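You operate a simulated robot arm through the tools that you are given. There is no shell and no other tool.

Carry out the task below with a simulated robot arm. There is one attempt and no reset: what you move stays moved.

## Task
Put things in order on the top of the short steel table. At the end: the tall red stone stands where the tall brown stone stood; the tall brown stone stands where the hollow blue roller stood; the bolt with the red head stands on top of the short white stone; the hollow blue roller stands on top of the white mallet; whatever was shut is shut again. Leave all else as you found it, and nothing knocked over.

Only the result counts: the job must be done as asked and must still hold three seconds after the hand-in. Knocking over, shifting, dropping, spilling or breaking anything else fails it.

## Robot
A 6-joint arm with a two-finger parallel gripper, fixed in place. Base frame: the origin is at the foot of the arm, x ahead of it, y to its left, z up; the work surface is at about z = 0. Units: m, rad, N and s.
With the tool pointing down near the work surface it reaches from about 0.16 to 0.42 m from the base axis. Its first joint turns from -1.152 to 1.152 rad. Payload 1.57 kg.
The TCP is the grasp point between the finger pads, 0.03 m short of the fingertips. In the tool frame z runs along the fingers and y along their closing line. The gripper opens to 0.08 m. The fingers are 0.017 m wide and 0.012 m thick; the gripper's body (0.04 by 0.082 m) begins 0.08 m behind the TCP.
Orientation is that of the tool frame in the base frame, as a unit quaternion [w, x, y, z]. With the fingers straight down and closing along the base's y, the tool's x points along the base's -x, its y along +y and its z along -z.

## Interface
- The arm moves only by the tool drive_tool. Its arguments are lists of equal length, an entry for each row: "offset": the shift along the tool's x, y, z in m, a list of three; "dr": the turn, a rotation vector about the tool's x, y, z in rad, a list of three. In form: {"offset": [[x, y, z], ...], "dr": [[ax, ay, az], ...]}. A call has 1 to 20 rows; each row is the pose to reach, as a shift and turn from the pose commanded when the call began, along the tool's axes at that moment. "claw" is the gripper command, from -1 (shut) to 1 (fully open), values between in proportion, set as the call begins (left out, the last holds). Each row takes 0.2 s and may step no farther than 0.05 m and 0.15 rad from the row before; otherwise, or with a gripper value out of range, the whole call is refused. Where a pose cannot be reached the arm comes as near as it can. A force on the tool above 40 N (or 10 N above the force at the start of the call, whichever is more), or a blocked arm, ends the call early, and 0.2 s more pass. The fingers move at their own pace (about 0.153 m/s each) and stop on an object; they squeeze with about 20 N. The grip force told is the motor's: it shows also when the fingers shut on nothing. Time passes only in rows, and 0.2 s behind the last, so rows that repeat a pose let the fingers close. It gives the time, the measured TCP pose, the force on the tool (base axes), the opening and the grip force at its end, in the units of the frame above (readings bear some noise), with the torque about the TCP (base axes, N m) and any sound that the robot's microphone picked up.
- Cameras (640 x 400 px; columns grow to the right, rows downward): "scene" is fixed at [0.0613, -0.3644, 0.4282]; the picture's right is [0.66, -0.75, 0.00], its down [-0.40, -0.35, -0.85] and it looks along [0.64, 0.56, -0.53] (base axes); focal length 242 px, centre (320, 200). "wrist" rides on the gripper at [0.072, -0.007, -0.122] in the tool frame; the picture's right is [0.09, 1.00, 0.00], its down [-0.84, 0.08, -0.54] and it looks along [-0.54, 0.05, 0.84] (tool axes); focal length 238 px, centre (320, 200). There is no depth. A picture from a camera that has moved, and an enlarged one, comes with that camera's place and axes in the base frame and with its lens. The place of the scene camera against the robot may be out by one fixed shift of up to 0.025 m in any direction.
- grab_frame(camera): a new picture of that camera. It takes no simulated time.
- zoom(camera, box): a new picture of the part [left, top, right, bottom] of that camera's present view, enlarged. It takes no simulated time.
- finish_job(): hands the job in; it is judged then, once.

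Nothing tells you positions but the pictures and the camera data. Unless the task says otherwise, let go and move clear before handing in.

The tools are called after ">>>" as a command line: name --argument value ..., lists and objects as JSON in quotes. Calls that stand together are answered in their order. drive_tool: Moves the arm, as the interface text tells. Its arguments: {"type":"object","properties":{"offset":{"type":"array"},"dr":{"type":"array"},"claw":{"type":"number"}},"required":["offset","dr"]} The other tools are called the same way: grab_frame (camera) takes a picture; zoom (camera, box) takes an enlarged picture of a part of a camera's view; finish_job () hands the job in.

At the start:

```text
t: 0.0
eef_pos: [0.2298, 0.0094, 0.2715]
tool_rot: [0.0, 0.001, 1.0, 0.0]
ft_force: [-0.5, -0.8, 0.7]
torque: [0.0, 0.02, 0.01]
opening: 0.0802
finger_force: 0.1
```

scene: 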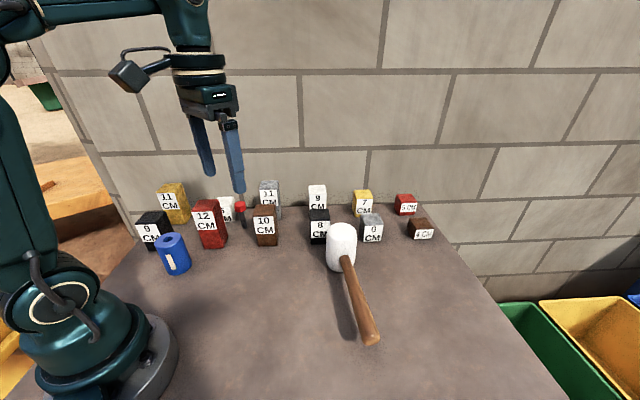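
wrist: 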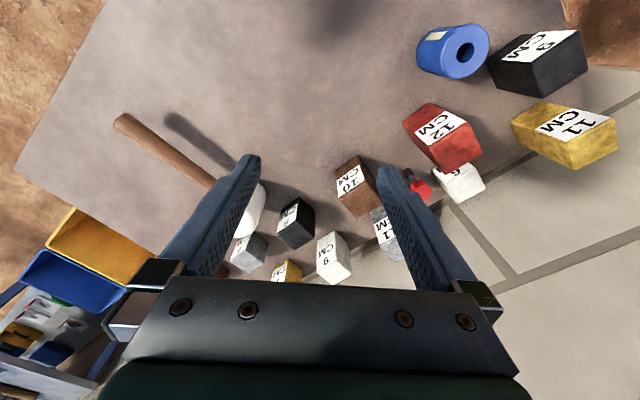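

I see a table with labelled stones, a blue roller, a red-headed bolt and a white mallet. I'll zoom in first to locate everything.

>>> zoom --camera "scene" --box '[120, 170, 290, 280]'

>>> zoom --camera "scene" --box '[280, 170, 450, 280]'

>>> zoom --camera "wrist" --box '[320, 0, 640, 200]'

>>> zoom --camera "wrist" --box '[200, 140, 520, 340]'

>>> zoom --camera "wrist" --box '[0, 80, 320, 280]'

```text
3.64 times, centred on (205, 225) of scene
camera zoom: at [0.0613, -0.3644, 0.4282], right [0.66, -0.75, 0.0], down [-0.4, -0.35, -0.85], along [0.64, 0.56, -0.53], focal length 878 px, centre (738, 109)
```

zoom: 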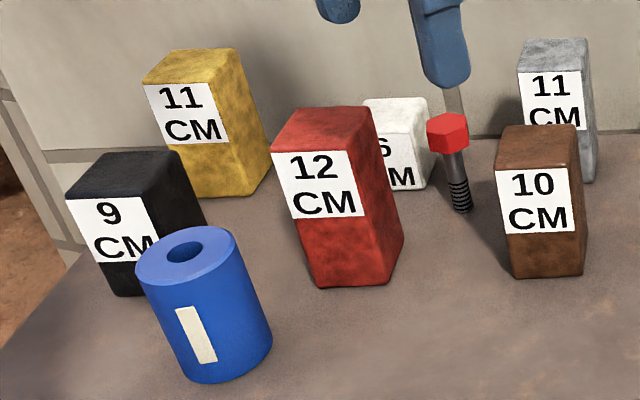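

```text
3.64 times, centred on (365, 225) of scene
camera zoom: at [0.0613, -0.3644, 0.4282], right [0.66, -0.75, 0.0], down [-0.4, -0.35, -0.85], along [0.64, 0.56, -0.53], focal length 878 px, centre (156, 109)
```

zoom: 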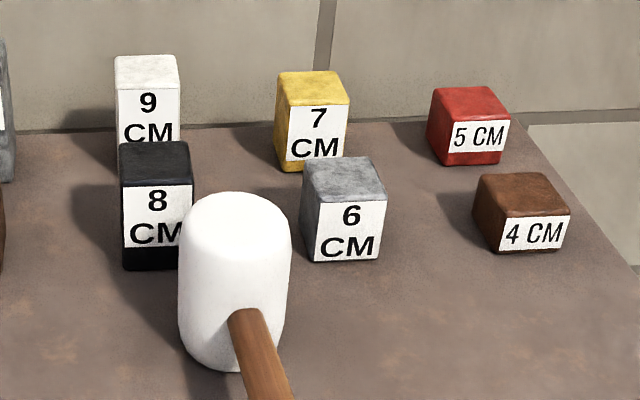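

```text
2.00 times, centred on (480, 100) of wrist
camera zoom: at [0.1568, 0.0033, 0.3939], right [-0.09, 1.0, 0.0], down [0.84, 0.08, 0.54], along [0.54, 0.05, -0.84], focal length 477 px, centre (0, 400)
```

zoom: 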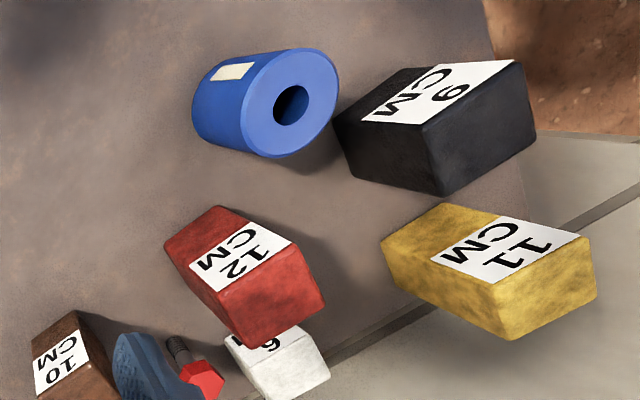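

```text
2.00 times, centred on (360, 240) of wrist
camera zoom: at [0.1568, 0.0033, 0.3939], right [-0.09, 1.0, 0.0], down [0.84, 0.08, 0.54], along [0.54, 0.05, -0.84], focal length 477 px, centre (240, 120)
```

zoom: 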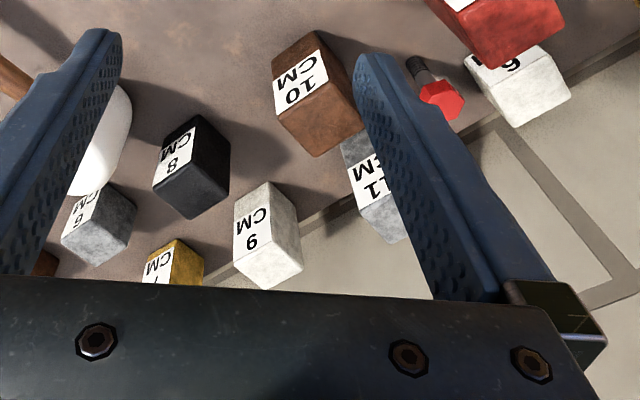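

```text
2.00 times, centred on (160, 180) of wrist
camera zoom: at [0.1568, 0.0033, 0.3939], right [-0.09, 1.0, 0.0], down [0.84, 0.08, 0.54], along [0.54, 0.05, -0.84], focal length 477 px, centre (640, 240)
```

zoom: 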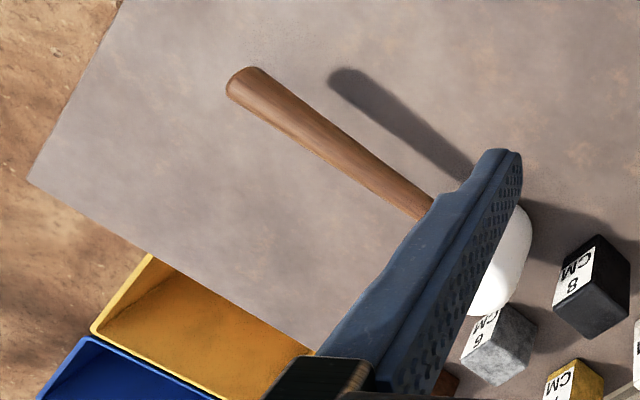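

The stones have labels from 4 to 12 CM, and the roller stands near the left end. I'll raise the arm and take wrist views from several places to fix positions.

>>> drive_tool --offset '[[0, 0, -0.04], [0, 0, -0.08], [0.04, 0, -0.1]]' --dr '[[0, 0, 0], [0, 0, 0], [0, 0, 0]]'

```text
t: 0.8
eef_pos: [0.1853, 0.0077, 0.3221]
tool_rot: [0.001, 0.0, 1.0, 0.001]
ft_force: [-0.5, 1.2, -0.3]
torque: [-0.03, 0.01, 0.02]
opening: 0.0799
finger_force: 0.1
out of reach, approached as far as the arm can: row 2, 3
```

>>> grab_frame --camera "wrist"

>>> grab_frame --camera "scene"

```text
taken
camera wrist: at [0.113, 0.001, 0.4451], right [-0.09, 1.0, 0.0], down [0.84, 0.08, 0.54], along [0.54, 0.05, -0.84], focal length 238 px, centre (320, 200)
```

wrist: 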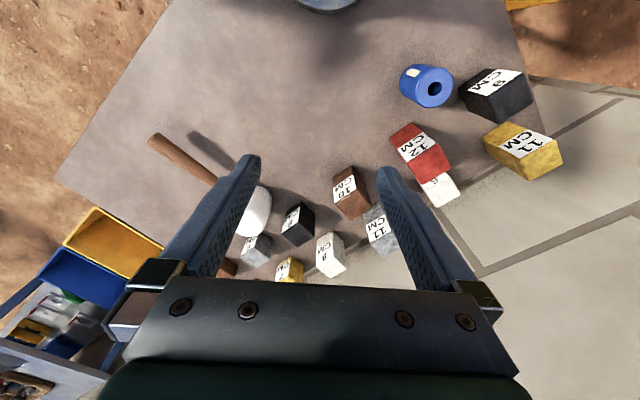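

```text
taken
```

scene: 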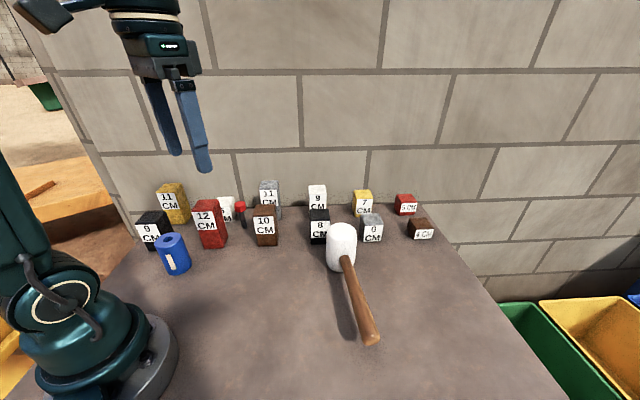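

The open fingers hide the middle row, so I'll close the claw and swing toward the left side for a clear look at the roller, red, brown and bolt.

>>> drive_tool --offset '[[0, 0.03, 0], [0, 0.06, 0], [0.0, 0.08, 0], [0.0, 0.08, 0]]' --dr '[[0, 0, -0.13], [0, 0, -0.26], [0, 0, -0.39], [0, 0, -0.39]]' --claw -1

>>> grab_frame --camera "wrist"

```text
t: 1.8
eef_pos: [0.186, 0.0888, 0.3194]
tool_rot: [0.001, -0.194, 0.981, 0.0]
ft_force: [0.4, -0.3, 0.7]
torque: [0.01, -0.01, -0.02]
opening: 0.0
finger_force: 19.9
out of reach, approached as far as the arm can: row 3
```

```text
taken
camera wrist: at [0.1216, 0.0565, 0.4425], right [-0.46, 0.89, 0.0], down [0.74, 0.39, 0.54], along [0.48, 0.25, -0.84], focal length 238 px, centre (320, 200)
```

wrist: 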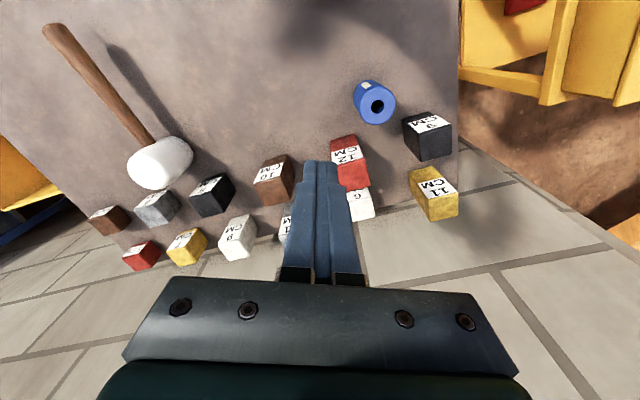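

The whole table is now visible. I'll zoom in on this view to measure.

>>> zoom --camera "wrist" --box '[320, 60, 480, 160]'

>>> zoom --camera "wrist" --box '[320, 130, 480, 230]'

>>> zoom --camera "wrist" --box '[180, 150, 340, 250]'

>>> zoom --camera "wrist" --box '[70, 110, 262, 230]'

>>> zoom --camera "wrist" --box '[30, 10, 222, 130]'

```text
4.00 times, centred on (400, 110) of wrist
camera zoom: at [0.1216, 0.0565, 0.4425], right [-0.46, 0.89, 0.0], down [0.74, 0.39, 0.54], along [0.48, 0.25, -0.84], focal length 953 px, centre (0, 560)
```

zoom: 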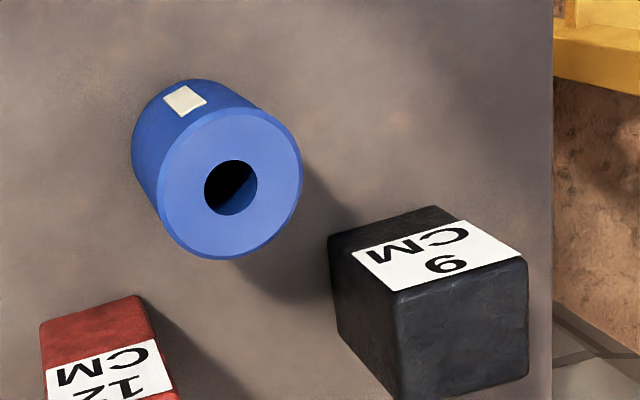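

```text
4.00 times, centred on (400, 180) of wrist
camera zoom: at [0.1216, 0.0565, 0.4425], right [-0.46, 0.89, 0.0], down [0.74, 0.39, 0.54], along [0.48, 0.25, -0.84], focal length 953 px, centre (0, 280)
```

zoom: 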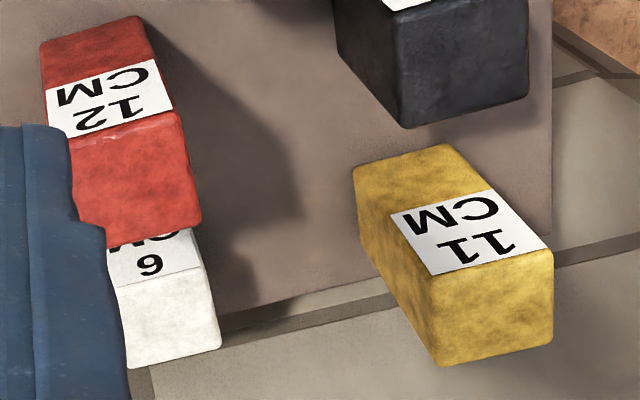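

```text
4.00 times, centred on (260, 200) of wrist
camera zoom: at [0.1216, 0.0565, 0.4425], right [-0.46, 0.89, 0.0], down [0.74, 0.39, 0.54], along [0.48, 0.25, -0.84], focal length 953 px, centre (560, 200)
```

zoom: 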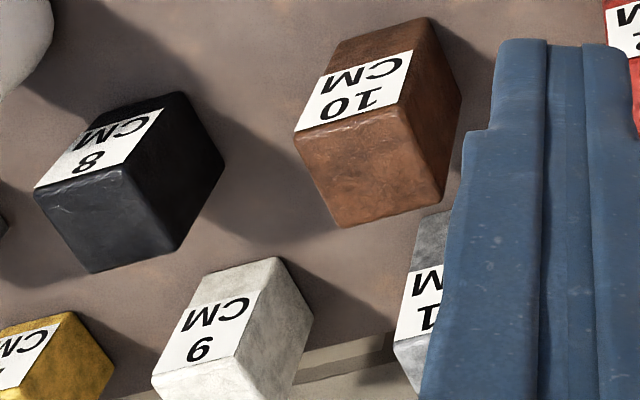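

```text
3.33 times, centred on (166, 170) of wrist
camera zoom: at [0.1216, 0.0565, 0.4425], right [-0.46, 0.89, 0.0], down [0.74, 0.39, 0.54], along [0.48, 0.25, -0.84], focal length 794 px, centre (833, 300)
```

zoom: 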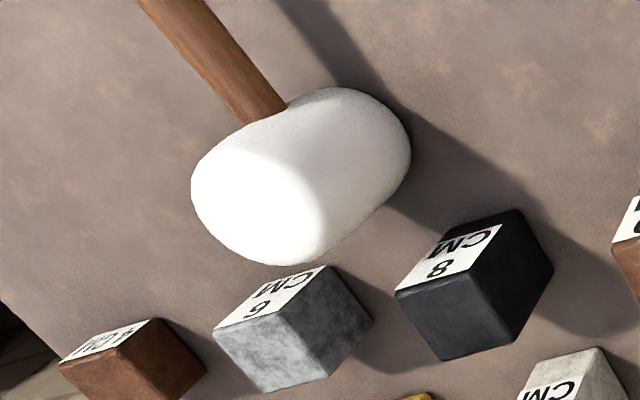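

```text
3.33 times, centred on (126, 70) of wrist
camera zoom: at [0.1216, 0.0565, 0.4425], right [-0.46, 0.89, 0.0], down [0.74, 0.39, 0.54], along [0.48, 0.25, -0.84], focal length 794 px, centre (967, 633)
```

zoom: 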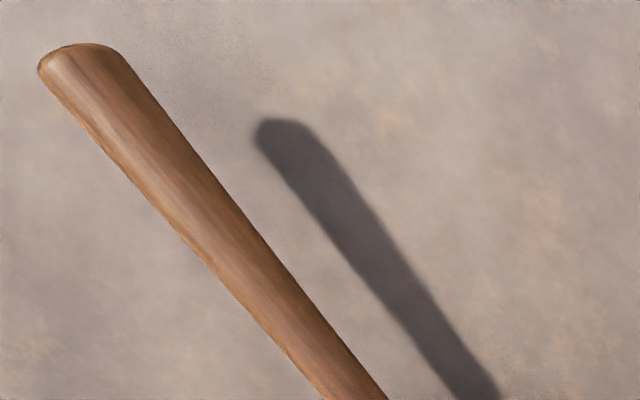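

Comparing the two views gives approximate positions: roller (0.148, 0.165), brown (0.34, 0.08) and mallet head near (0.41, -0.12). I'll take a second closed-claw view from the right to triangulate heights.

>>> drive_tool --offset '[[0.0015, -0.042, 0.0167], [0.003, -0.0845, 0.033], [0.0046, -0.1268, 0.05], [0.0046, -0.1268, 0.05]]' --dr '[[0, 0, 0.13], [0, 0, 0.26], [0, 0, 0.39], [0, 0, 0.39]]'

>>> grab_frame --camera "wrist"

>>> zoom --camera "wrist" --box '[340, 130, 532, 250]'

>>> zoom --camera "wrist" --box '[120, 130, 312, 250]'

```text
t: 2.8
eef_pos: [0.2315, -0.0295, 0.2711]
tool_rot: [0.0, 0.001, 1.0, -0.001]
ft_force: [0.6, -0.2, -0.1]
torque: [0.02, -0.02, 0.02]
opening: 0.0001
finger_force: 19.8
```

```text
taken
camera wrist: at [0.1594, -0.0372, 0.3951], right [-0.09, 1.0, 0.0], down [0.84, 0.08, 0.54], along [0.54, 0.05, -0.84], focal length 238 px, centre (320, 200)
```

wrist: 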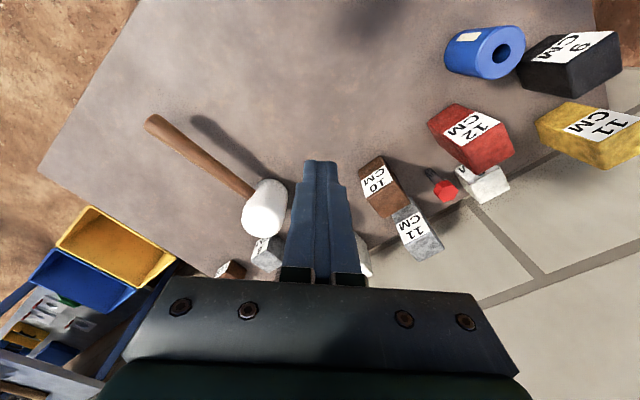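

```text
3.33 times, centred on (436, 190) of wrist
camera zoom: at [0.1594, -0.0372, 0.3951], right [-0.09, 1.0, 0.0], down [0.84, 0.08, 0.54], along [0.54, 0.05, -0.84], focal length 794 px, centre (-67, 233)
```

zoom: 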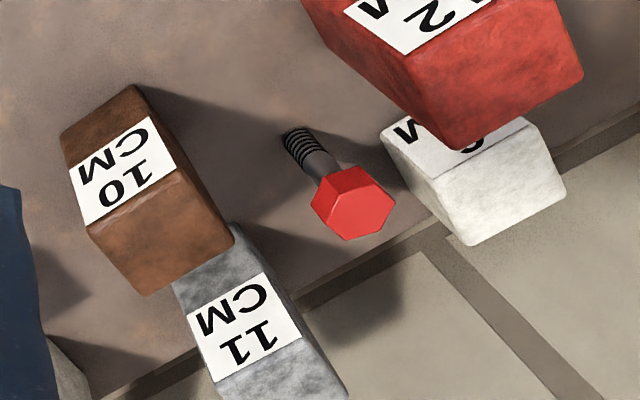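

```text
3.33 times, centred on (216, 190) of wrist
camera zoom: at [0.1594, -0.0372, 0.3951], right [-0.09, 1.0, 0.0], down [0.84, 0.08, 0.54], along [0.54, 0.05, -0.84], focal length 794 px, centre (667, 233)
```

zoom: 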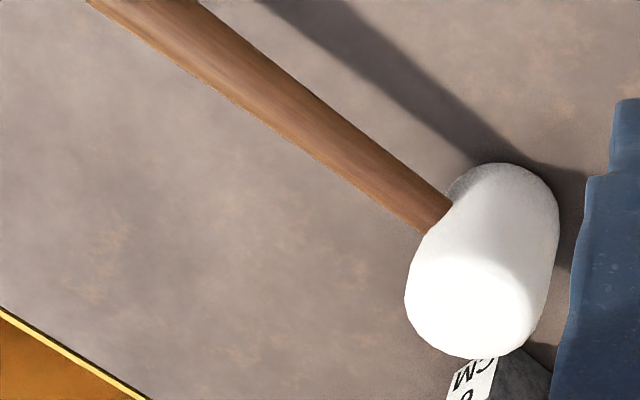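

Brown's top triangulates to z≈0.10 at (0.340, 0.080), but its base lines suggest the table surface may be above z=0. I'll probe the surface gently with the closed fingertips in an empty area.

>>> drive_tool --offset '[[0, 0, 0.045], [0, 0, 0.09], [0, 0, 0.135], [0, 0, 0.18]]' --dr '[[0, 0, 0], [0, 0, 0], [0, 0, 0], [0, 0, 0]]'

>>> grab_frame --camera "scene"

>>> grab_frame --camera "wrist"

```text
t: 3.8
eef_pos: [0.2311, -0.0331, 0.0935]
tool_rot: [-0.001, -0.001, 1.0, 0.0]
ft_force: [-0.1, 0.7, 0.4]
torque: [0.02, -0.02, 0.0]
opening: 0.0
finger_force: 20.0
```

```text
taken
```

scene: 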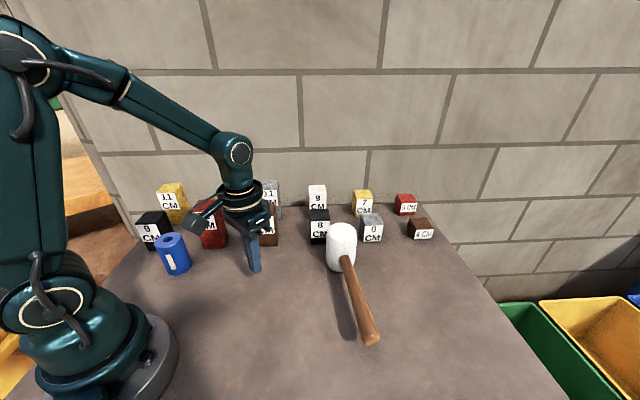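

```text
taken
camera wrist: at [0.1586, -0.0383, 0.2173], right [-0.09, 1.0, 0.0], down [0.84, 0.08, 0.54], along [0.54, 0.05, -0.84], focal length 238 px, centre (320, 200)
```

wrist: 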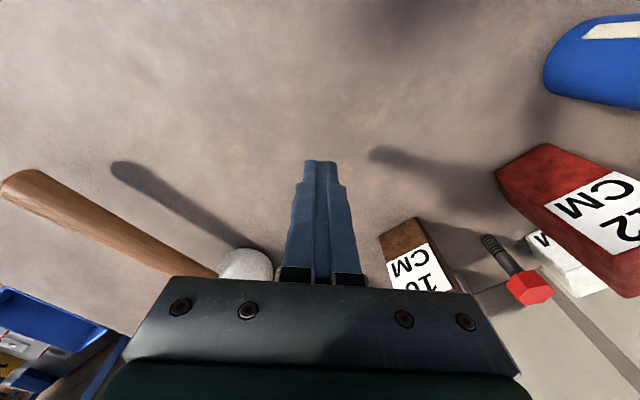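

Nothing is under the fingers here. I'll continue lowering in small steps until contact.

>>> drive_tool --offset '[[0, 0, 0.008], [0, 0, 0.014], [0, 0, 0.018], [0, 0, 0.022]]' --dr '[[0, 0, 0], [0, 0, 0], [0, 0, 0], [0, 0, 0]]'

```text
t: 4.8
eef_pos: [0.2306, -0.0302, 0.0705]
tool_rot: [0.001, 0.0, 1.0, 0.0]
ft_force: [0.0, -0.3, 0.2]
torque: [-0.01, -0.01, -0.04]
opening: 0.0
finger_force: 19.7
```

>>> drive_tool --offset '[[0, 0, 0.003], [0, 0, 0.006], [0, 0, 0.009], [0, 0, 0.012]]' --dr '[[0, 0, 0], [0, 0, 0], [0, 0, 0], [0, 0, 0]]'

```text
t: 5.8
eef_pos: [0.2317, -0.0294, 0.0589]
tool_rot: [0.0, 0.0, 1.0, 0.0]
ft_force: [-0.9, -0.7, 1.0]
torque: [0.0, 0.02, 0.0]
opening: 0.0002
finger_force: 20.0
```

>>> drive_tool --offset '[[0, 0, 0.003], [0, 0, 0.006], [0, 0, 0.009], [0, 0, 0.012], [0, 0, 0.015]]' --dr '[[0, 0, 0], [0, 0, 0], [0, 0, 0], [0, 0, 0], [0, 0, 0]]'

>>> grab_frame --camera "wrist"

>>> zoom --camera "scene" --box '[190, 200, 290, 290]'

```text
t: 7.0
eef_pos: [0.2303, -0.0304, 0.0426]
tool_rot: [0.0, 0.0, 1.0, 0.001]
ft_force: [0.2, -0.2, 0.6]
torque: [-0.01, 0.02, 0.0]
opening: 0.0
finger_force: 19.6
```

```text
taken
camera wrist: at [0.158, -0.0358, 0.1667], right [-0.09, 1.0, 0.0], down [0.84, 0.08, 0.54], along [0.54, 0.05, -0.84], focal length 238 px, centre (320, 200)
```

wrist: 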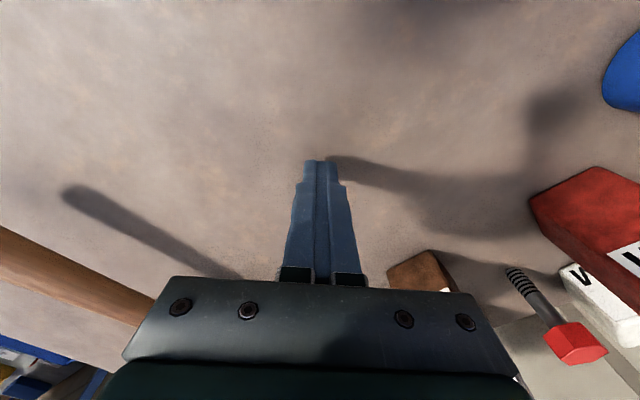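

```text
4.44 times, centred on (240, 245) of scene
camera zoom: at [0.0613, -0.3644, 0.4282], right [0.66, -0.75, 0.0], down [-0.4, -0.35, -0.85], along [0.64, 0.56, -0.53], focal length 1073 px, centre (676, 0)
```

zoom: 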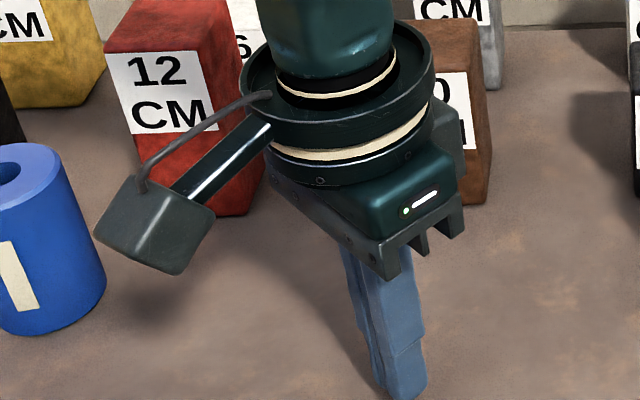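

>>> drive_tool --offset '[[0, 0, 0.002], [0, 0, 0.004], [0, 0, 0.006], [0, 0, 0.008]]' --dr '[[0, 0, 0], [0, 0, 0], [0, 0, 0], [0, 0, 0]]'

```text
t: 8.0
eef_pos: [0.2297, -0.0296, 0.0336]
tool_rot: [0.001, -0.001, 1.0, 0.0]
ft_force: [0.1, 0.3, 0.3]
torque: [-0.01, 0.0, 0.0]
opening: 0.0002
finger_force: 19.7
```

>>> drive_tool --offset '[[0, 0, 0.001], [0, 0, 0.002], [0, 0, 0.003], [0, 0, 0.004], [0, 0, 0.005]]' --dr '[[0, 0, 0], [0, 0, 0], [0, 0, 0], [0, 0, 0], [0, 0, 0]]'

```text
t: 9.2
eef_pos: [0.2302, -0.0292, 0.0314]
tool_rot: [0.0, 0.0, 1.0, 0.001]
ft_force: [0.8, 0.8, 0.2]
torque: [0.01, -0.02, 0.04]
opening: 0.0
finger_force: 20.1
```

>>> drive_tool --offset '[[0, 0, 0.001], [0, 0, 0.002], [0, 0, 0.003]]' --dr '[[0, 0, 0], [0, 0, 0], [0, 0, 0]]'

```text
t: 9.7
eef_pos: [0.2298, -0.0281, 0.03]
tool_rot: [0.0, 0.0, 1.0, 0.0]
ft_force: [0.6, 0.5, 2.3]
torque: [0.01, 0.02, 0.0]
opening: 0.0
finger_force: 19.8
stopped in row 2: the force on the tool passed its limit at 46 N (the readings are from after the stop); the commanded pose is now the measured one
```

The table is at z≈0.000 (contact at TCP z=0.030), so the labels are the true heights in cm. Next I'll rise and get closer views of the mallet head for its centre and top height.

>>> drive_tool --offset '[[0, 0, -0.04], [0, 0, -0.08], [0, 0, -0.12], [-0.02, 0.015, -0.16], [-0.04, 0.03, -0.17], [-0.04, 0.03, -0.17]]' --dr '[[0, 0, 0], [0, 0, 0], [0, 0, 0], [0, 0, 0], [0, 0, 0], [0, 0, 0]]'

>>> grab_frame --camera "wrist"

>>> zoom --camera "wrist" --box '[160, 150, 320, 250]'

>>> zoom --camera "wrist" --box '[360, 130, 552, 250]'

```text
t: 11.1
eef_pos: [0.2687, 0.0001, 0.2006]
tool_rot: [0.0, 0.0, 1.0, 0.001]
ft_force: [-0.5, 0.0, 0.0]
torque: [-0.02, 0.0, -0.01]
opening: 0.0
finger_force: 20.0
```

```text
taken
camera wrist: at [0.1968, -0.0052, 0.3233], right [-0.09, 1.0, 0.0], down [0.84, 0.08, 0.54], along [0.54, 0.05, -0.84], focal length 238 px, centre (320, 200)
```

wrist: 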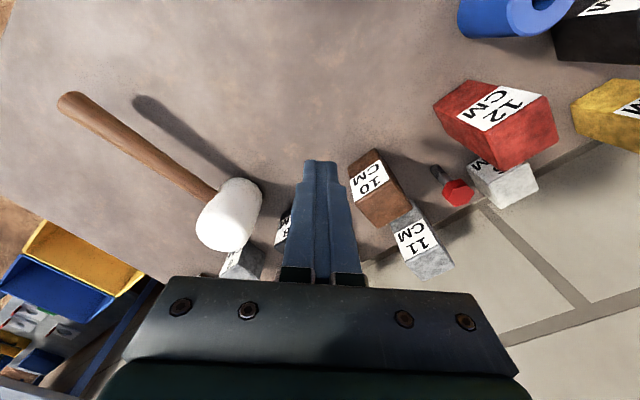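

```text
4.00 times, centred on (240, 200) of wrist
camera zoom: at [0.1968, -0.0052, 0.3233], right [-0.09, 1.0, 0.0], down [0.84, 0.08, 0.54], along [0.54, 0.05, -0.84], focal length 953 px, centre (640, 200)
```

zoom: 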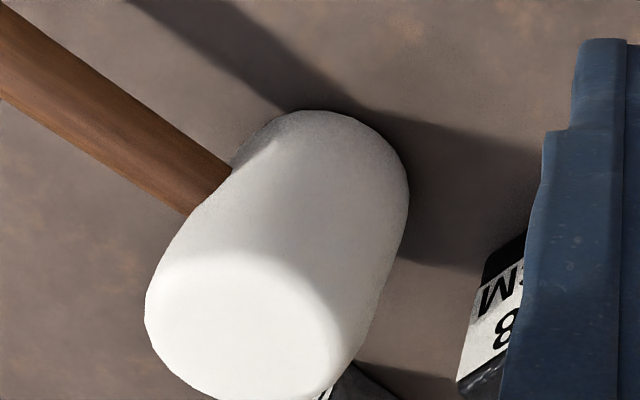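

```text
3.33 times, centred on (456, 190) of wrist
camera zoom: at [0.1968, -0.0052, 0.3233], right [-0.09, 1.0, 0.0], down [0.84, 0.08, 0.54], along [0.54, 0.05, -0.84], focal length 794 px, centre (-133, 233)
```

zoom: 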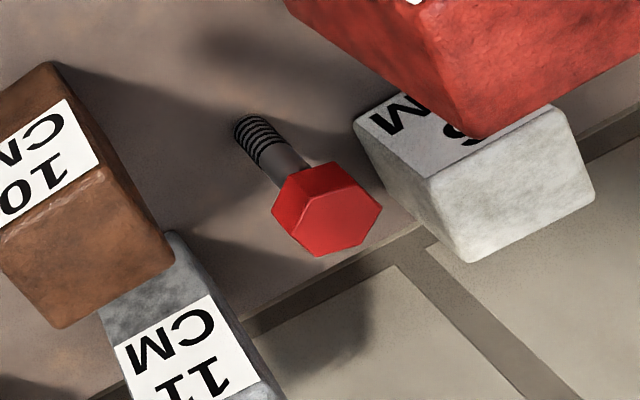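

The bolt base comes out at (0.334, 0.178), and the mallet head at about (0.40, -0.107) with its top near z=0.10. I'll take one more view from the right side to refine the mallet.

>>> drive_tool --offset '[[0, -0.045, 0], [0.01, -0.09, 0], [0.02, -0.135, 0], [0.02, -0.18, 0], [0.02, -0.21, 0], [0.02, -0.21, 0]]' --dr '[[0, 0, 0], [0, 0, 0], [0, 0, 0], [0, 0, 0], [0, 0, 0], [0, 0, 0]]'

>>> grab_frame --camera "wrist"

>>> zoom --camera "wrist" --box '[340, 130, 532, 250]'

```text
t: 12.5
eef_pos: [0.2484, -0.2094, 0.1978]
tool_rot: [0.0, 0.0, 1.0, 0.001]
ft_force: [1.0, 0.4, 0.0]
torque: [0.01, 0.02, -0.02]
opening: 0.0
finger_force: 19.7
```

```text
taken
camera wrist: at [0.1762, -0.2157, 0.3216], right [-0.09, 1.0, 0.0], down [0.84, 0.08, 0.54], along [0.54, 0.05, -0.84], focal length 238 px, centre (320, 200)
```

wrist: 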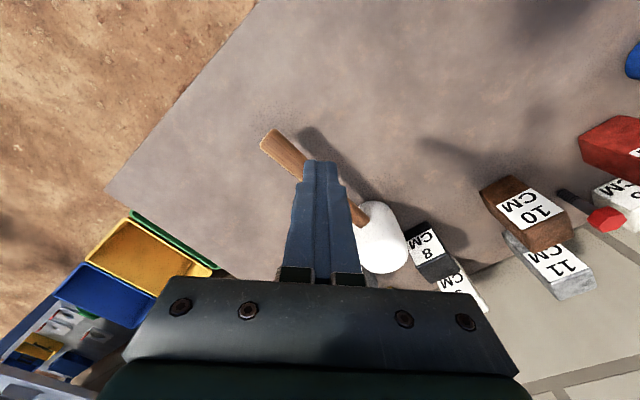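

```text
3.33 times, centred on (436, 190) of wrist
camera zoom: at [0.1762, -0.2157, 0.3216], right [-0.09, 1.0, 0.0], down [0.84, 0.08, 0.54], along [0.54, 0.05, -0.84], focal length 794 px, centre (-67, 233)
```

zoom: 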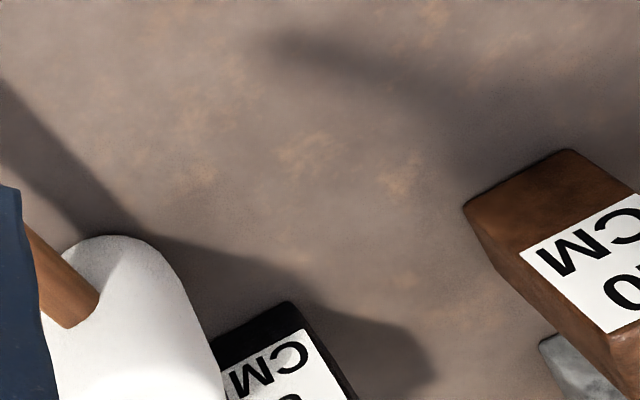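

The finger hides part of the mallet, so I'll turn the tool a bit to shift it into clear view.

>>> drive_tool --offset '[[0, 0, 0], [0, 0, 0], [0, 0, 0], [0, 0, 0]]' --dr '[[0, 0, 0.14], [0, 0, 0.28], [0, 0, 0.4], [0, 0, 0.4]]'

>>> grab_frame --camera "wrist"

>>> zoom --camera "wrist" --box '[350, 120, 542, 240]'

```text
t: 13.5
eef_pos: [0.249, -0.2096, 0.1988]
tool_rot: [-0.001, 0.2, 0.98, 0.0]
ft_force: [0.2, 0.3, 0.6]
torque: [-0.01, 0.0, 0.01]
opening: 0.0
finger_force: 20.1
```

```text
taken
camera wrist: at [0.181, -0.1871, 0.3222], right [0.3, 0.95, 0.0], down [0.8, -0.26, 0.54], along [0.52, -0.16, -0.84], focal length 238 px, centre (320, 200)
```

wrist: 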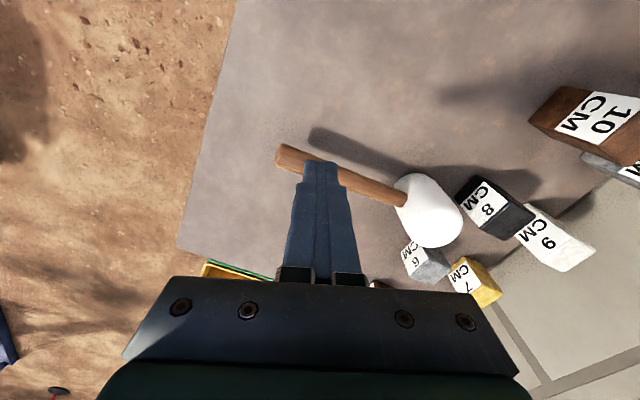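

```text
3.33 times, centred on (446, 180) of wrist
camera zoom: at [0.181, -0.1871, 0.3222], right [0.3, 0.95, 0.0], down [0.8, -0.26, 0.54], along [0.52, -0.16, -0.84], focal length 794 px, centre (-100, 267)
```

zoom: 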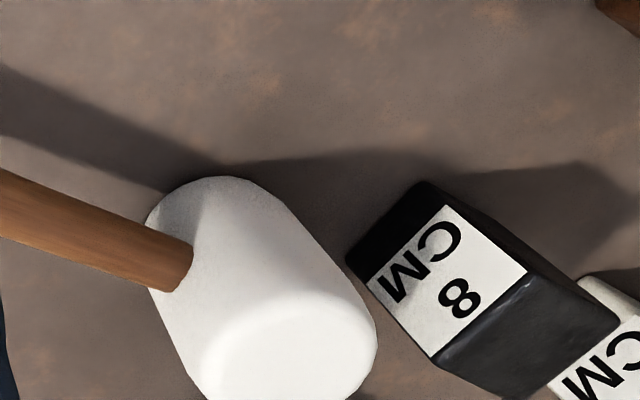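

Combining views puts the mallet head at (0.403, -0.108), radius ≈0.031, top ≈0.10. The roller is at (0.1475, 0.161), radius ≈0.025, height ≈0.09. I'll move over the roller with the claw open.

>>> drive_tool --offset '[[0.0264, 0.0336, 0], [0.0529, 0.0672, 0], [0.0793, 0.1007, 0], [0.1058, 0.1343, 0], [0.1322, 0.1679, 0], [0.1587, 0.2015, 0], [0.1851, 0.235, 0], [0.2116, 0.2686, 0], [0.238, 0.3022, 0], [0.238, 0.3022, 0]]' --dr '[[0, 0, -0.1367], [0, 0, -0.2733], [0, 0, -0.41], [0, 0, -0.5467], [0, 0, -0.6833], [0, 0, -0.82], [0, 0, -0.9567], [0, 0, -1.0933], [0, 0, -1.23], [0, 0, -1.23]]' --claw 1

>>> grab_frame --camera "wrist"

>>> grab_frame --camera "scene"

```text
t: 15.7
eef_pos: [0.1501, 0.1615, 0.2016]
tool_rot: [0.0, -0.403, 0.915, 0.0]
ft_force: [-0.4, 0.3, 0.2]
torque: [0.0, -0.02, 0.04]
opening: 0.0799
finger_force: 0.1
```

```text
taken
camera wrist: at [0.1051, 0.1039, 0.324], right [-0.8, 0.6, 0.0], down [0.51, 0.67, 0.54], along [0.33, 0.43, -0.84], focal length 238 px, centre (320, 200)
```

wrist: 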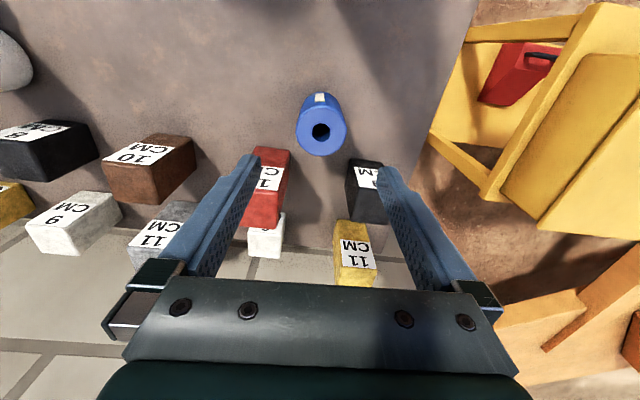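

```text
taken
```

scene: 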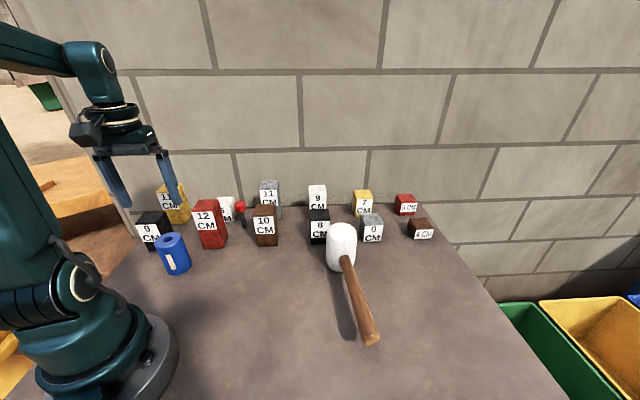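

>>> zoom --camera "wrist" --box '[272, 80, 368, 140]'

>>> zoom --camera "wrist" --box '[100, 110, 292, 230]'

```text
6.67 times, centred on (320, 110) of wrist
camera zoom: at [0.1051, 0.1039, 0.324], right [-0.8, 0.6, 0.0], down [0.51, 0.67, 0.54], along [0.33, 0.43, -0.84], focal length 1589 px, centre (320, 800)
```

zoom: 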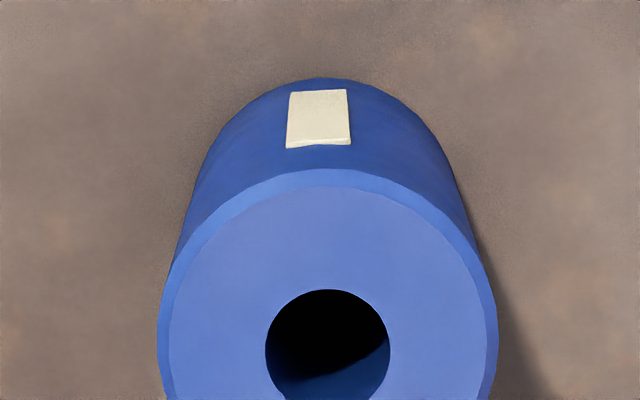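

```text
3.33 times, centred on (196, 170) of wrist
camera zoom: at [0.1051, 0.1039, 0.324], right [-0.8, 0.6, 0.0], down [0.51, 0.67, 0.54], along [0.33, 0.43, -0.84], focal length 794 px, centre (733, 300)
```

zoom: 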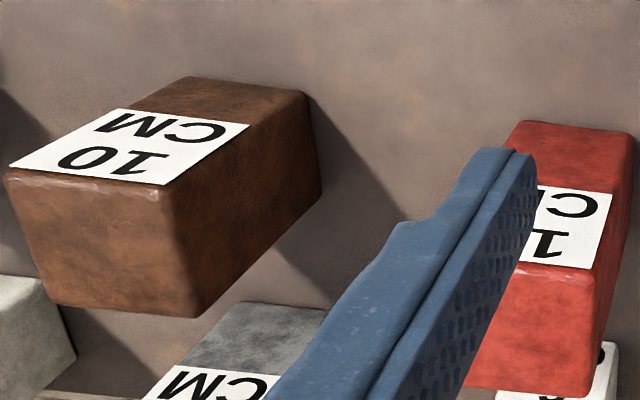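

The roller is directly ahead at (0.1467, 0.1605). The mallet is far out (r≈0.417), so I'll grasp with a 0.35 rad outward tilt to keep that spot reachable. First I'll test the tilted pose above the roller.

>>> drive_tool --offset '[[0.001, 0.0006, 0], [0.002, 0.0012, 0], [0.003, 0.0018, 0], [0.003, 0.0018, 0.04], [0.003, 0.0018, 0.08], [0.003, 0.0018, 0.08]]' --dr '[[0, -0.12, 0], [0, -0.24, 0], [0, -0.35, 0], [0, -0.35, 0], [0, -0.35, 0], [0, -0.35, 0]]'

>>> grab_frame --camera "wrist"

>>> grab_frame --camera "scene"

```text
t: 17.1
eef_pos: [0.1458, 0.1589, 0.1215]
tool_rot: [0.158, -0.397, 0.901, 0.07]
ft_force: [-0.5, -0.4, 0.4]
torque: [-0.01, 0.02, 0.02]
opening: 0.0801
finger_force: 0.0
```

```text
taken
camera wrist: at [0.0764, 0.074, 0.2117], right [-0.79, 0.61, -0.03], down [0.35, 0.49, 0.8], along [0.5, 0.62, -0.6], focal length 238 px, centre (320, 200)
```

wrist: 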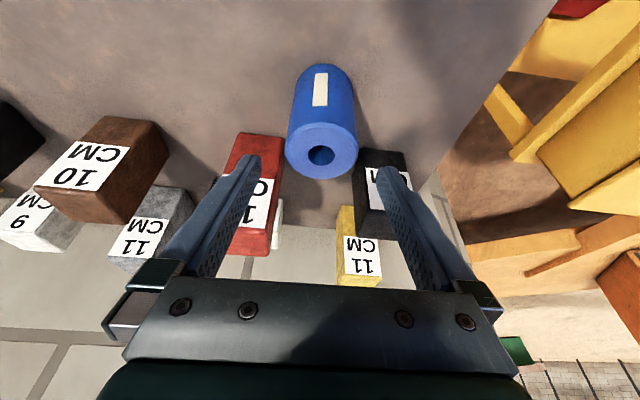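

```text
taken
```

scene: 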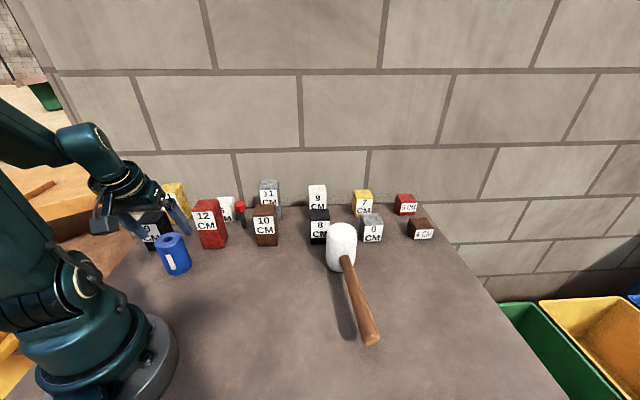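

The tilted pose is reachable and aligned. Now I'll descend straight down around the roller to TCP z≈0.038.

>>> drive_tool --offset '[[0.0137, 0, 0.0376], [0.022, 0, 0.0601], [0.0286, 0, 0.0784], [0.0286, 0, 0.0784]]' --dr '[[0, 0, 0], [0, 0, 0], [0, 0, 0], [0, 0, 0]]'

>>> grab_frame --camera "wrist"

>>> grab_frame --camera "scene"

```text
t: 18.1
eef_pos: [0.1737, 0.175, 0.0735]
tool_rot: [0.158, -0.397, 0.901, 0.071]
ft_force: [0.3, -0.8, 1.1]
torque: [-0.02, 0.0, -0.01]
opening: 0.08
finger_force: 0.0
out of reach, approached as far as the arm can: row 1, 2, 3, 4
```

```text
taken
camera wrist: at [0.105, 0.0891, 0.1638], right [-0.79, 0.61, -0.03], down [0.35, 0.5, 0.79], along [0.5, 0.62, -0.61], focal length 238 px, centre (320, 200)
```

wrist: 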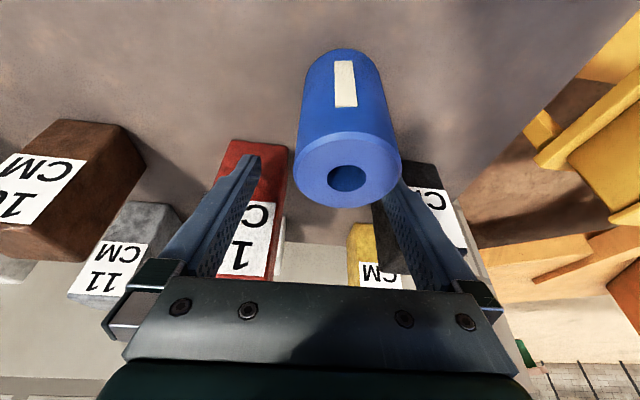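

```text
taken
```

scene: 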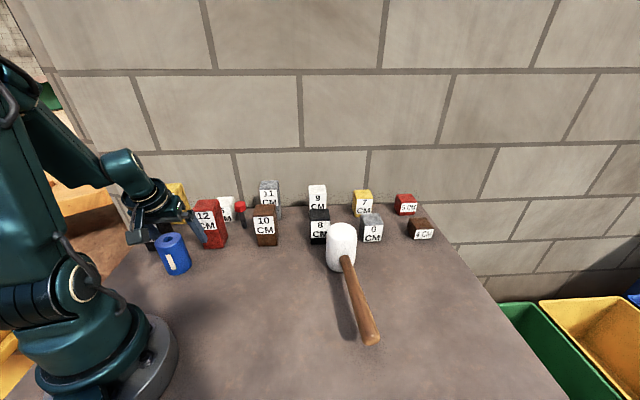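

The tilted pose can't get down at this close radius, and the roller was not touched. I'll go back up, grasp the roller with a vertical tool, and later regrasp it tilted farther out.

>>> drive_tool --offset '[[-0.0137, 0, -0.0376], [-0.0274, 0, -0.0752], [-0.036, 0, -0.0986], [-0.036, 0, -0.0986]]' --dr '[[0, 0, 0], [0, 0, 0], [0, 0, 0], [0, 0, 0]]'

>>> drive_tool --offset '[[0, 0, 0], [0, 0, 0], [0, 0, 0], [0, 0, 0]]' --dr '[[0, 0.12, 0], [0, 0.24, 0], [0, 0.35, 0], [0, 0.35, 0]]'

>>> grab_frame --camera "wrist"

```text
t: 19.1
eef_pos: [0.1745, 0.1721, 0.1783]
tool_rot: [0.159, -0.397, 0.901, 0.072]
ft_force: [-0.4, -1.1, 0.7]
torque: [0.0, -0.01, -0.02]
opening: 0.0799
finger_force: 0.0
```

```text
t: 20.1
eef_pos: [0.1736, 0.1728, 0.1767]
tool_rot: [-0.001, -0.402, 0.916, 0.0]
ft_force: [0.5, 0.3, 0.2]
torque: [0.0, 0.02, 0.03]
opening: 0.0801
finger_force: 0.1
```

```text
taken
camera wrist: at [0.1299, 0.1152, 0.3004], right [-0.8, 0.6, 0.0], down [0.51, 0.67, 0.54], along [0.33, 0.43, -0.84], focal length 238 px, centre (320, 200)
```

wrist: 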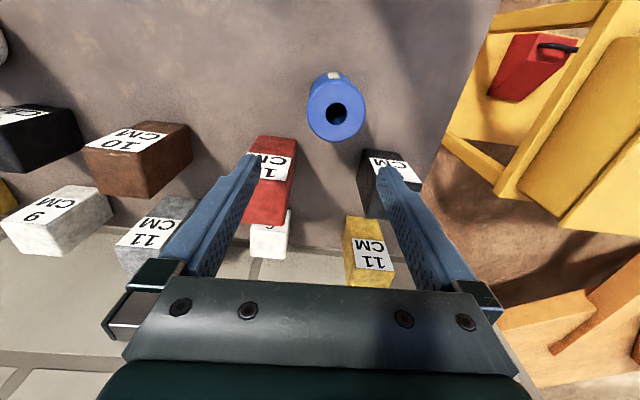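

The roller is unmoved at (0.147, 0.160). I'll centre over it and lower vertically to z≈0.045.

>>> drive_tool --offset '[[0.014, 0.0056, 0], [0.028, 0.0113, 0], [0.028, 0.0113, 0.045], [0.028, 0.0113, 0.09], [0.028, 0.0113, 0.132], [0.028, 0.0113, 0.132]]' --dr '[[0, 0, 0], [0, 0, 0], [0, 0, 0], [0, 0, 0], [0, 0, 0], [0, 0, 0]]'

>>> grab_frame --camera "wrist"

```text
t: 21.5
eef_pos: [0.1448, 0.1597, 0.0446]
tool_rot: [-0.001, -0.403, 0.915, 0.0]
ft_force: [0.0, 0.4, -0.7]
torque: [0.01, 0.0, -0.02]
opening: 0.0801
finger_force: 0.0
```

```text
taken
camera wrist: at [0.1008, 0.1016, 0.1678], right [-0.8, 0.6, 0.0], down [0.51, 0.67, 0.54], along [0.33, 0.43, -0.84], focal length 238 px, centre (320, 200)
```

wrist: 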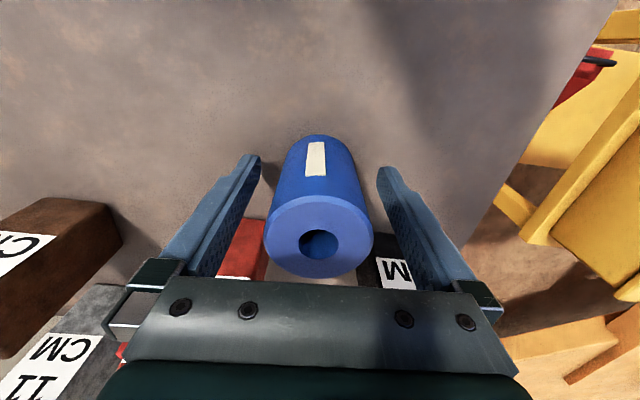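

The roller is centred between the pads, so I'll close on it.

>>> drive_tool --offset '[[0, 0, 0], [0, 0, 0], [0, 0, 0]]' --dr '[[0, 0, 0], [0, 0, 0], [0, 0, 0]]' --claw -1

```text
t: 22.3
eef_pos: [0.1442, 0.1598, 0.0445]
tool_rot: [0.0, -0.403, 0.915, -0.001]
ft_force: [-0.3, -0.1, 0.6]
torque: [-0.02, 0.03, 0.04]
opening: 0.0518
finger_force: 19.5
```

>>> drive_tool --offset '[[0, 0, -0.02], [0, 0, -0.06], [0, 0, -0.105], [0, 0, -0.15], [0, 0, -0.15]]' --dr '[[0, 0, 0], [0, 0, 0], [0, 0, 0], [0, 0, 0], [0, 0, 0]]'

>>> grab_frame --camera "scene"

```text
t: 23.5
eef_pos: [0.1459, 0.1594, 0.1931]
tool_rot: [0.001, -0.403, 0.915, 0.0]
ft_force: [0.0, -0.6, -0.4]
torque: [0.0, 0.03, 0.0]
opening: 0.0
finger_force: 20.2
```

```text
taken
```

scene: 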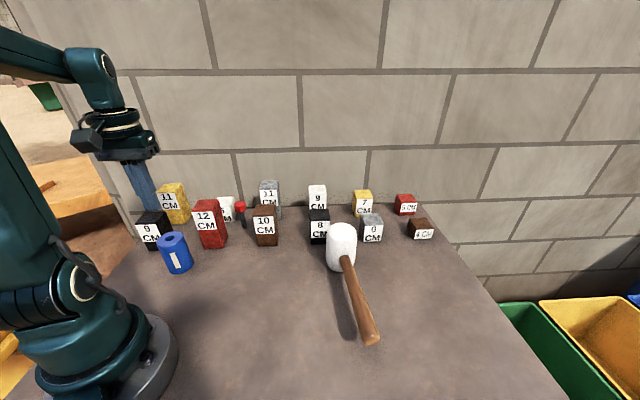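

The roller slipped out of the grip during the lift but is still standing. I'll check where it is now.

>>> grab_frame --camera "wrist"

>>> zoom --camera "scene" --box '[120, 170, 290, 280]'

```text
taken
camera wrist: at [0.1028, 0.1026, 0.3165], right [-0.8, 0.6, 0.0], down [0.51, 0.67, 0.54], along [0.33, 0.43, -0.84], focal length 238 px, centre (320, 200)
```

wrist: 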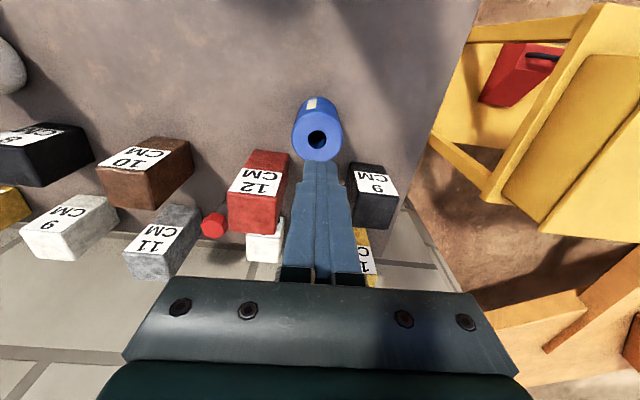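

```text
3.64 times, centred on (205, 225) of scene
camera zoom: at [0.0613, -0.3644, 0.4282], right [0.66, -0.75, 0.0], down [-0.4, -0.35, -0.85], along [0.64, 0.56, -0.53], focal length 878 px, centre (738, 109)
```

zoom: 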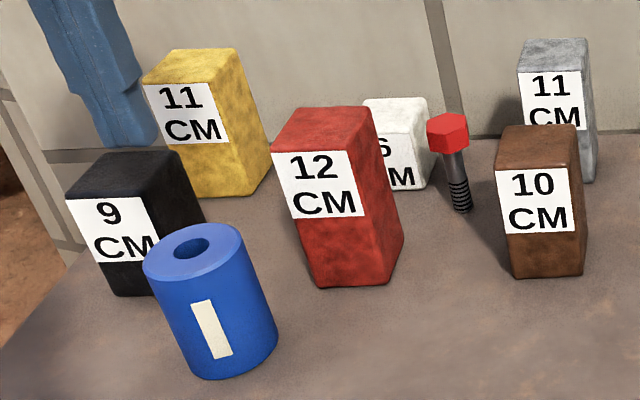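

The roller moved only a few millimetres and now sits at (0.1478, 0.1585). I'll re-grasp and lift very slowly, watching the force for weight and slip.

>>> drive_tool --offset '[[0, 0, 0], [-0.0006, -0.002, 0], [-0.0006, -0.002, 0.03], [-0.0006, -0.002, 0.07], [-0.0006, -0.002, 0.11], [-0.0006, -0.002, 0.145], [-0.0006, -0.002, 0.145]]' --dr '[[0, 0, 0], [0, 0, 0], [0, 0, 0], [0, 0, 0], [0, 0, 0], [0, 0, 0], [0, 0, 0]]' --claw 1

>>> drive_tool --offset '[[0, 0, 0], [0, 0, 0], [0, 0, 0], [0, 0, 0]]' --dr '[[0, 0, 0], [0, 0, 0], [0, 0, 0], [0, 0, 0]]' --claw -1

>>> drive_tool --offset '[[0, 0, -0.001], [0, 0, -0.002], [0, 0, -0.003], [0, 0, -0.004]]' --dr '[[0, 0, 0], [0, 0, 0], [0, 0, 0], [0, 0, 0]]'

>>> grab_frame --camera "wrist"

```text
t: 25.1
eef_pos: [0.1474, 0.1588, 0.0483]
tool_rot: [0.0, -0.402, 0.915, 0.0]
ft_force: [0.6, -0.1, -0.5]
torque: [-0.03, 0.01, -0.01]
opening: 0.08
finger_force: 0.1
```

```text
t: 26.1
eef_pos: [0.1484, 0.1586, 0.0494]
tool_rot: [0.001, -0.403, 0.915, 0.0]
ft_force: [0.9, -0.4, 0.6]
torque: [-0.06, 0.04, -0.01]
opening: 0.0508
finger_force: 20.0
```

```text
t: 27.1
eef_pos: [0.1479, 0.1581, 0.0534]
tool_rot: [0.0, -0.402, 0.915, 0.0]
ft_force: [0.1, 0.5, -2.5]
torque: [0.0, 0.07, -0.01]
opening: 0.0509
finger_force: 19.6
```

```text
taken
camera wrist: at [0.1042, 0.1013, 0.1771], right [-0.8, 0.6, 0.0], down [0.51, 0.67, 0.54], along [0.33, 0.43, -0.84], focal length 238 px, centre (320, 200)
```

wrist: 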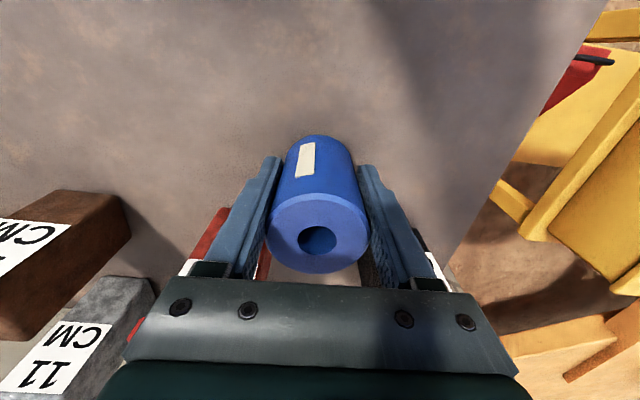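

>>> drive_tool --offset '[[0, 0, -0.0025], [0, 0, -0.005], [0, 0, -0.0075], [0, 0, -0.01], [0, 0, -0.0125], [0, 0, -0.015]]' --dr '[[0, 0, 0], [0, 0, 0], [0, 0, 0], [0, 0, 0], [0, 0, 0], [0, 0, 0]]'

>>> grab_frame --camera "wrist"

>>> zoom --camera "scene" --box '[120, 170, 290, 280]'

```text
t: 28.5
eef_pos: [0.1475, 0.159, 0.0684]
tool_rot: [0.0, -0.403, 0.915, 0.0]
ft_force: [-0.3, 0.6, -3.2]
torque: [-0.03, 0.01, -0.01]
opening: 0.0505
finger_force: 19.7
```

```text
taken
camera wrist: at [0.1039, 0.101, 0.192], right [-0.8, 0.6, 0.0], down [0.51, 0.67, 0.54], along [0.33, 0.43, -0.84], focal length 238 px, centre (320, 200)
```

wrist: 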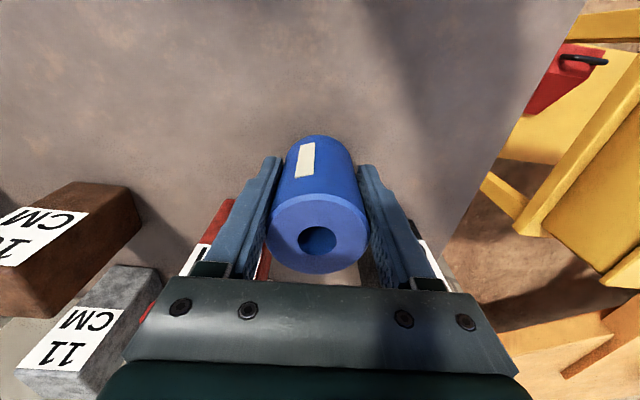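

```text
3.64 times, centred on (205, 225) of scene
camera zoom: at [0.0613, -0.3644, 0.4282], right [0.66, -0.75, 0.0], down [-0.4, -0.35, -0.85], along [0.64, 0.56, -0.53], focal length 878 px, centre (738, 109)
```

zoom: 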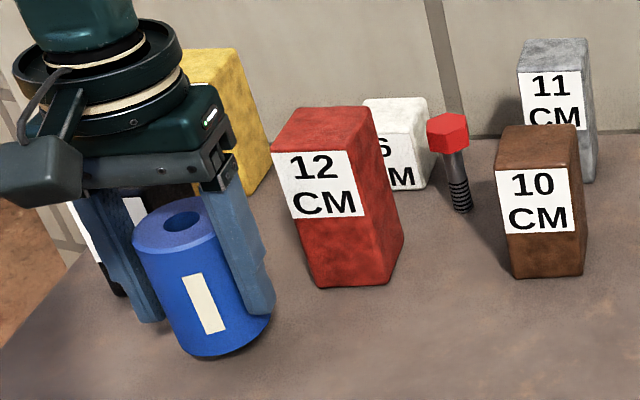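

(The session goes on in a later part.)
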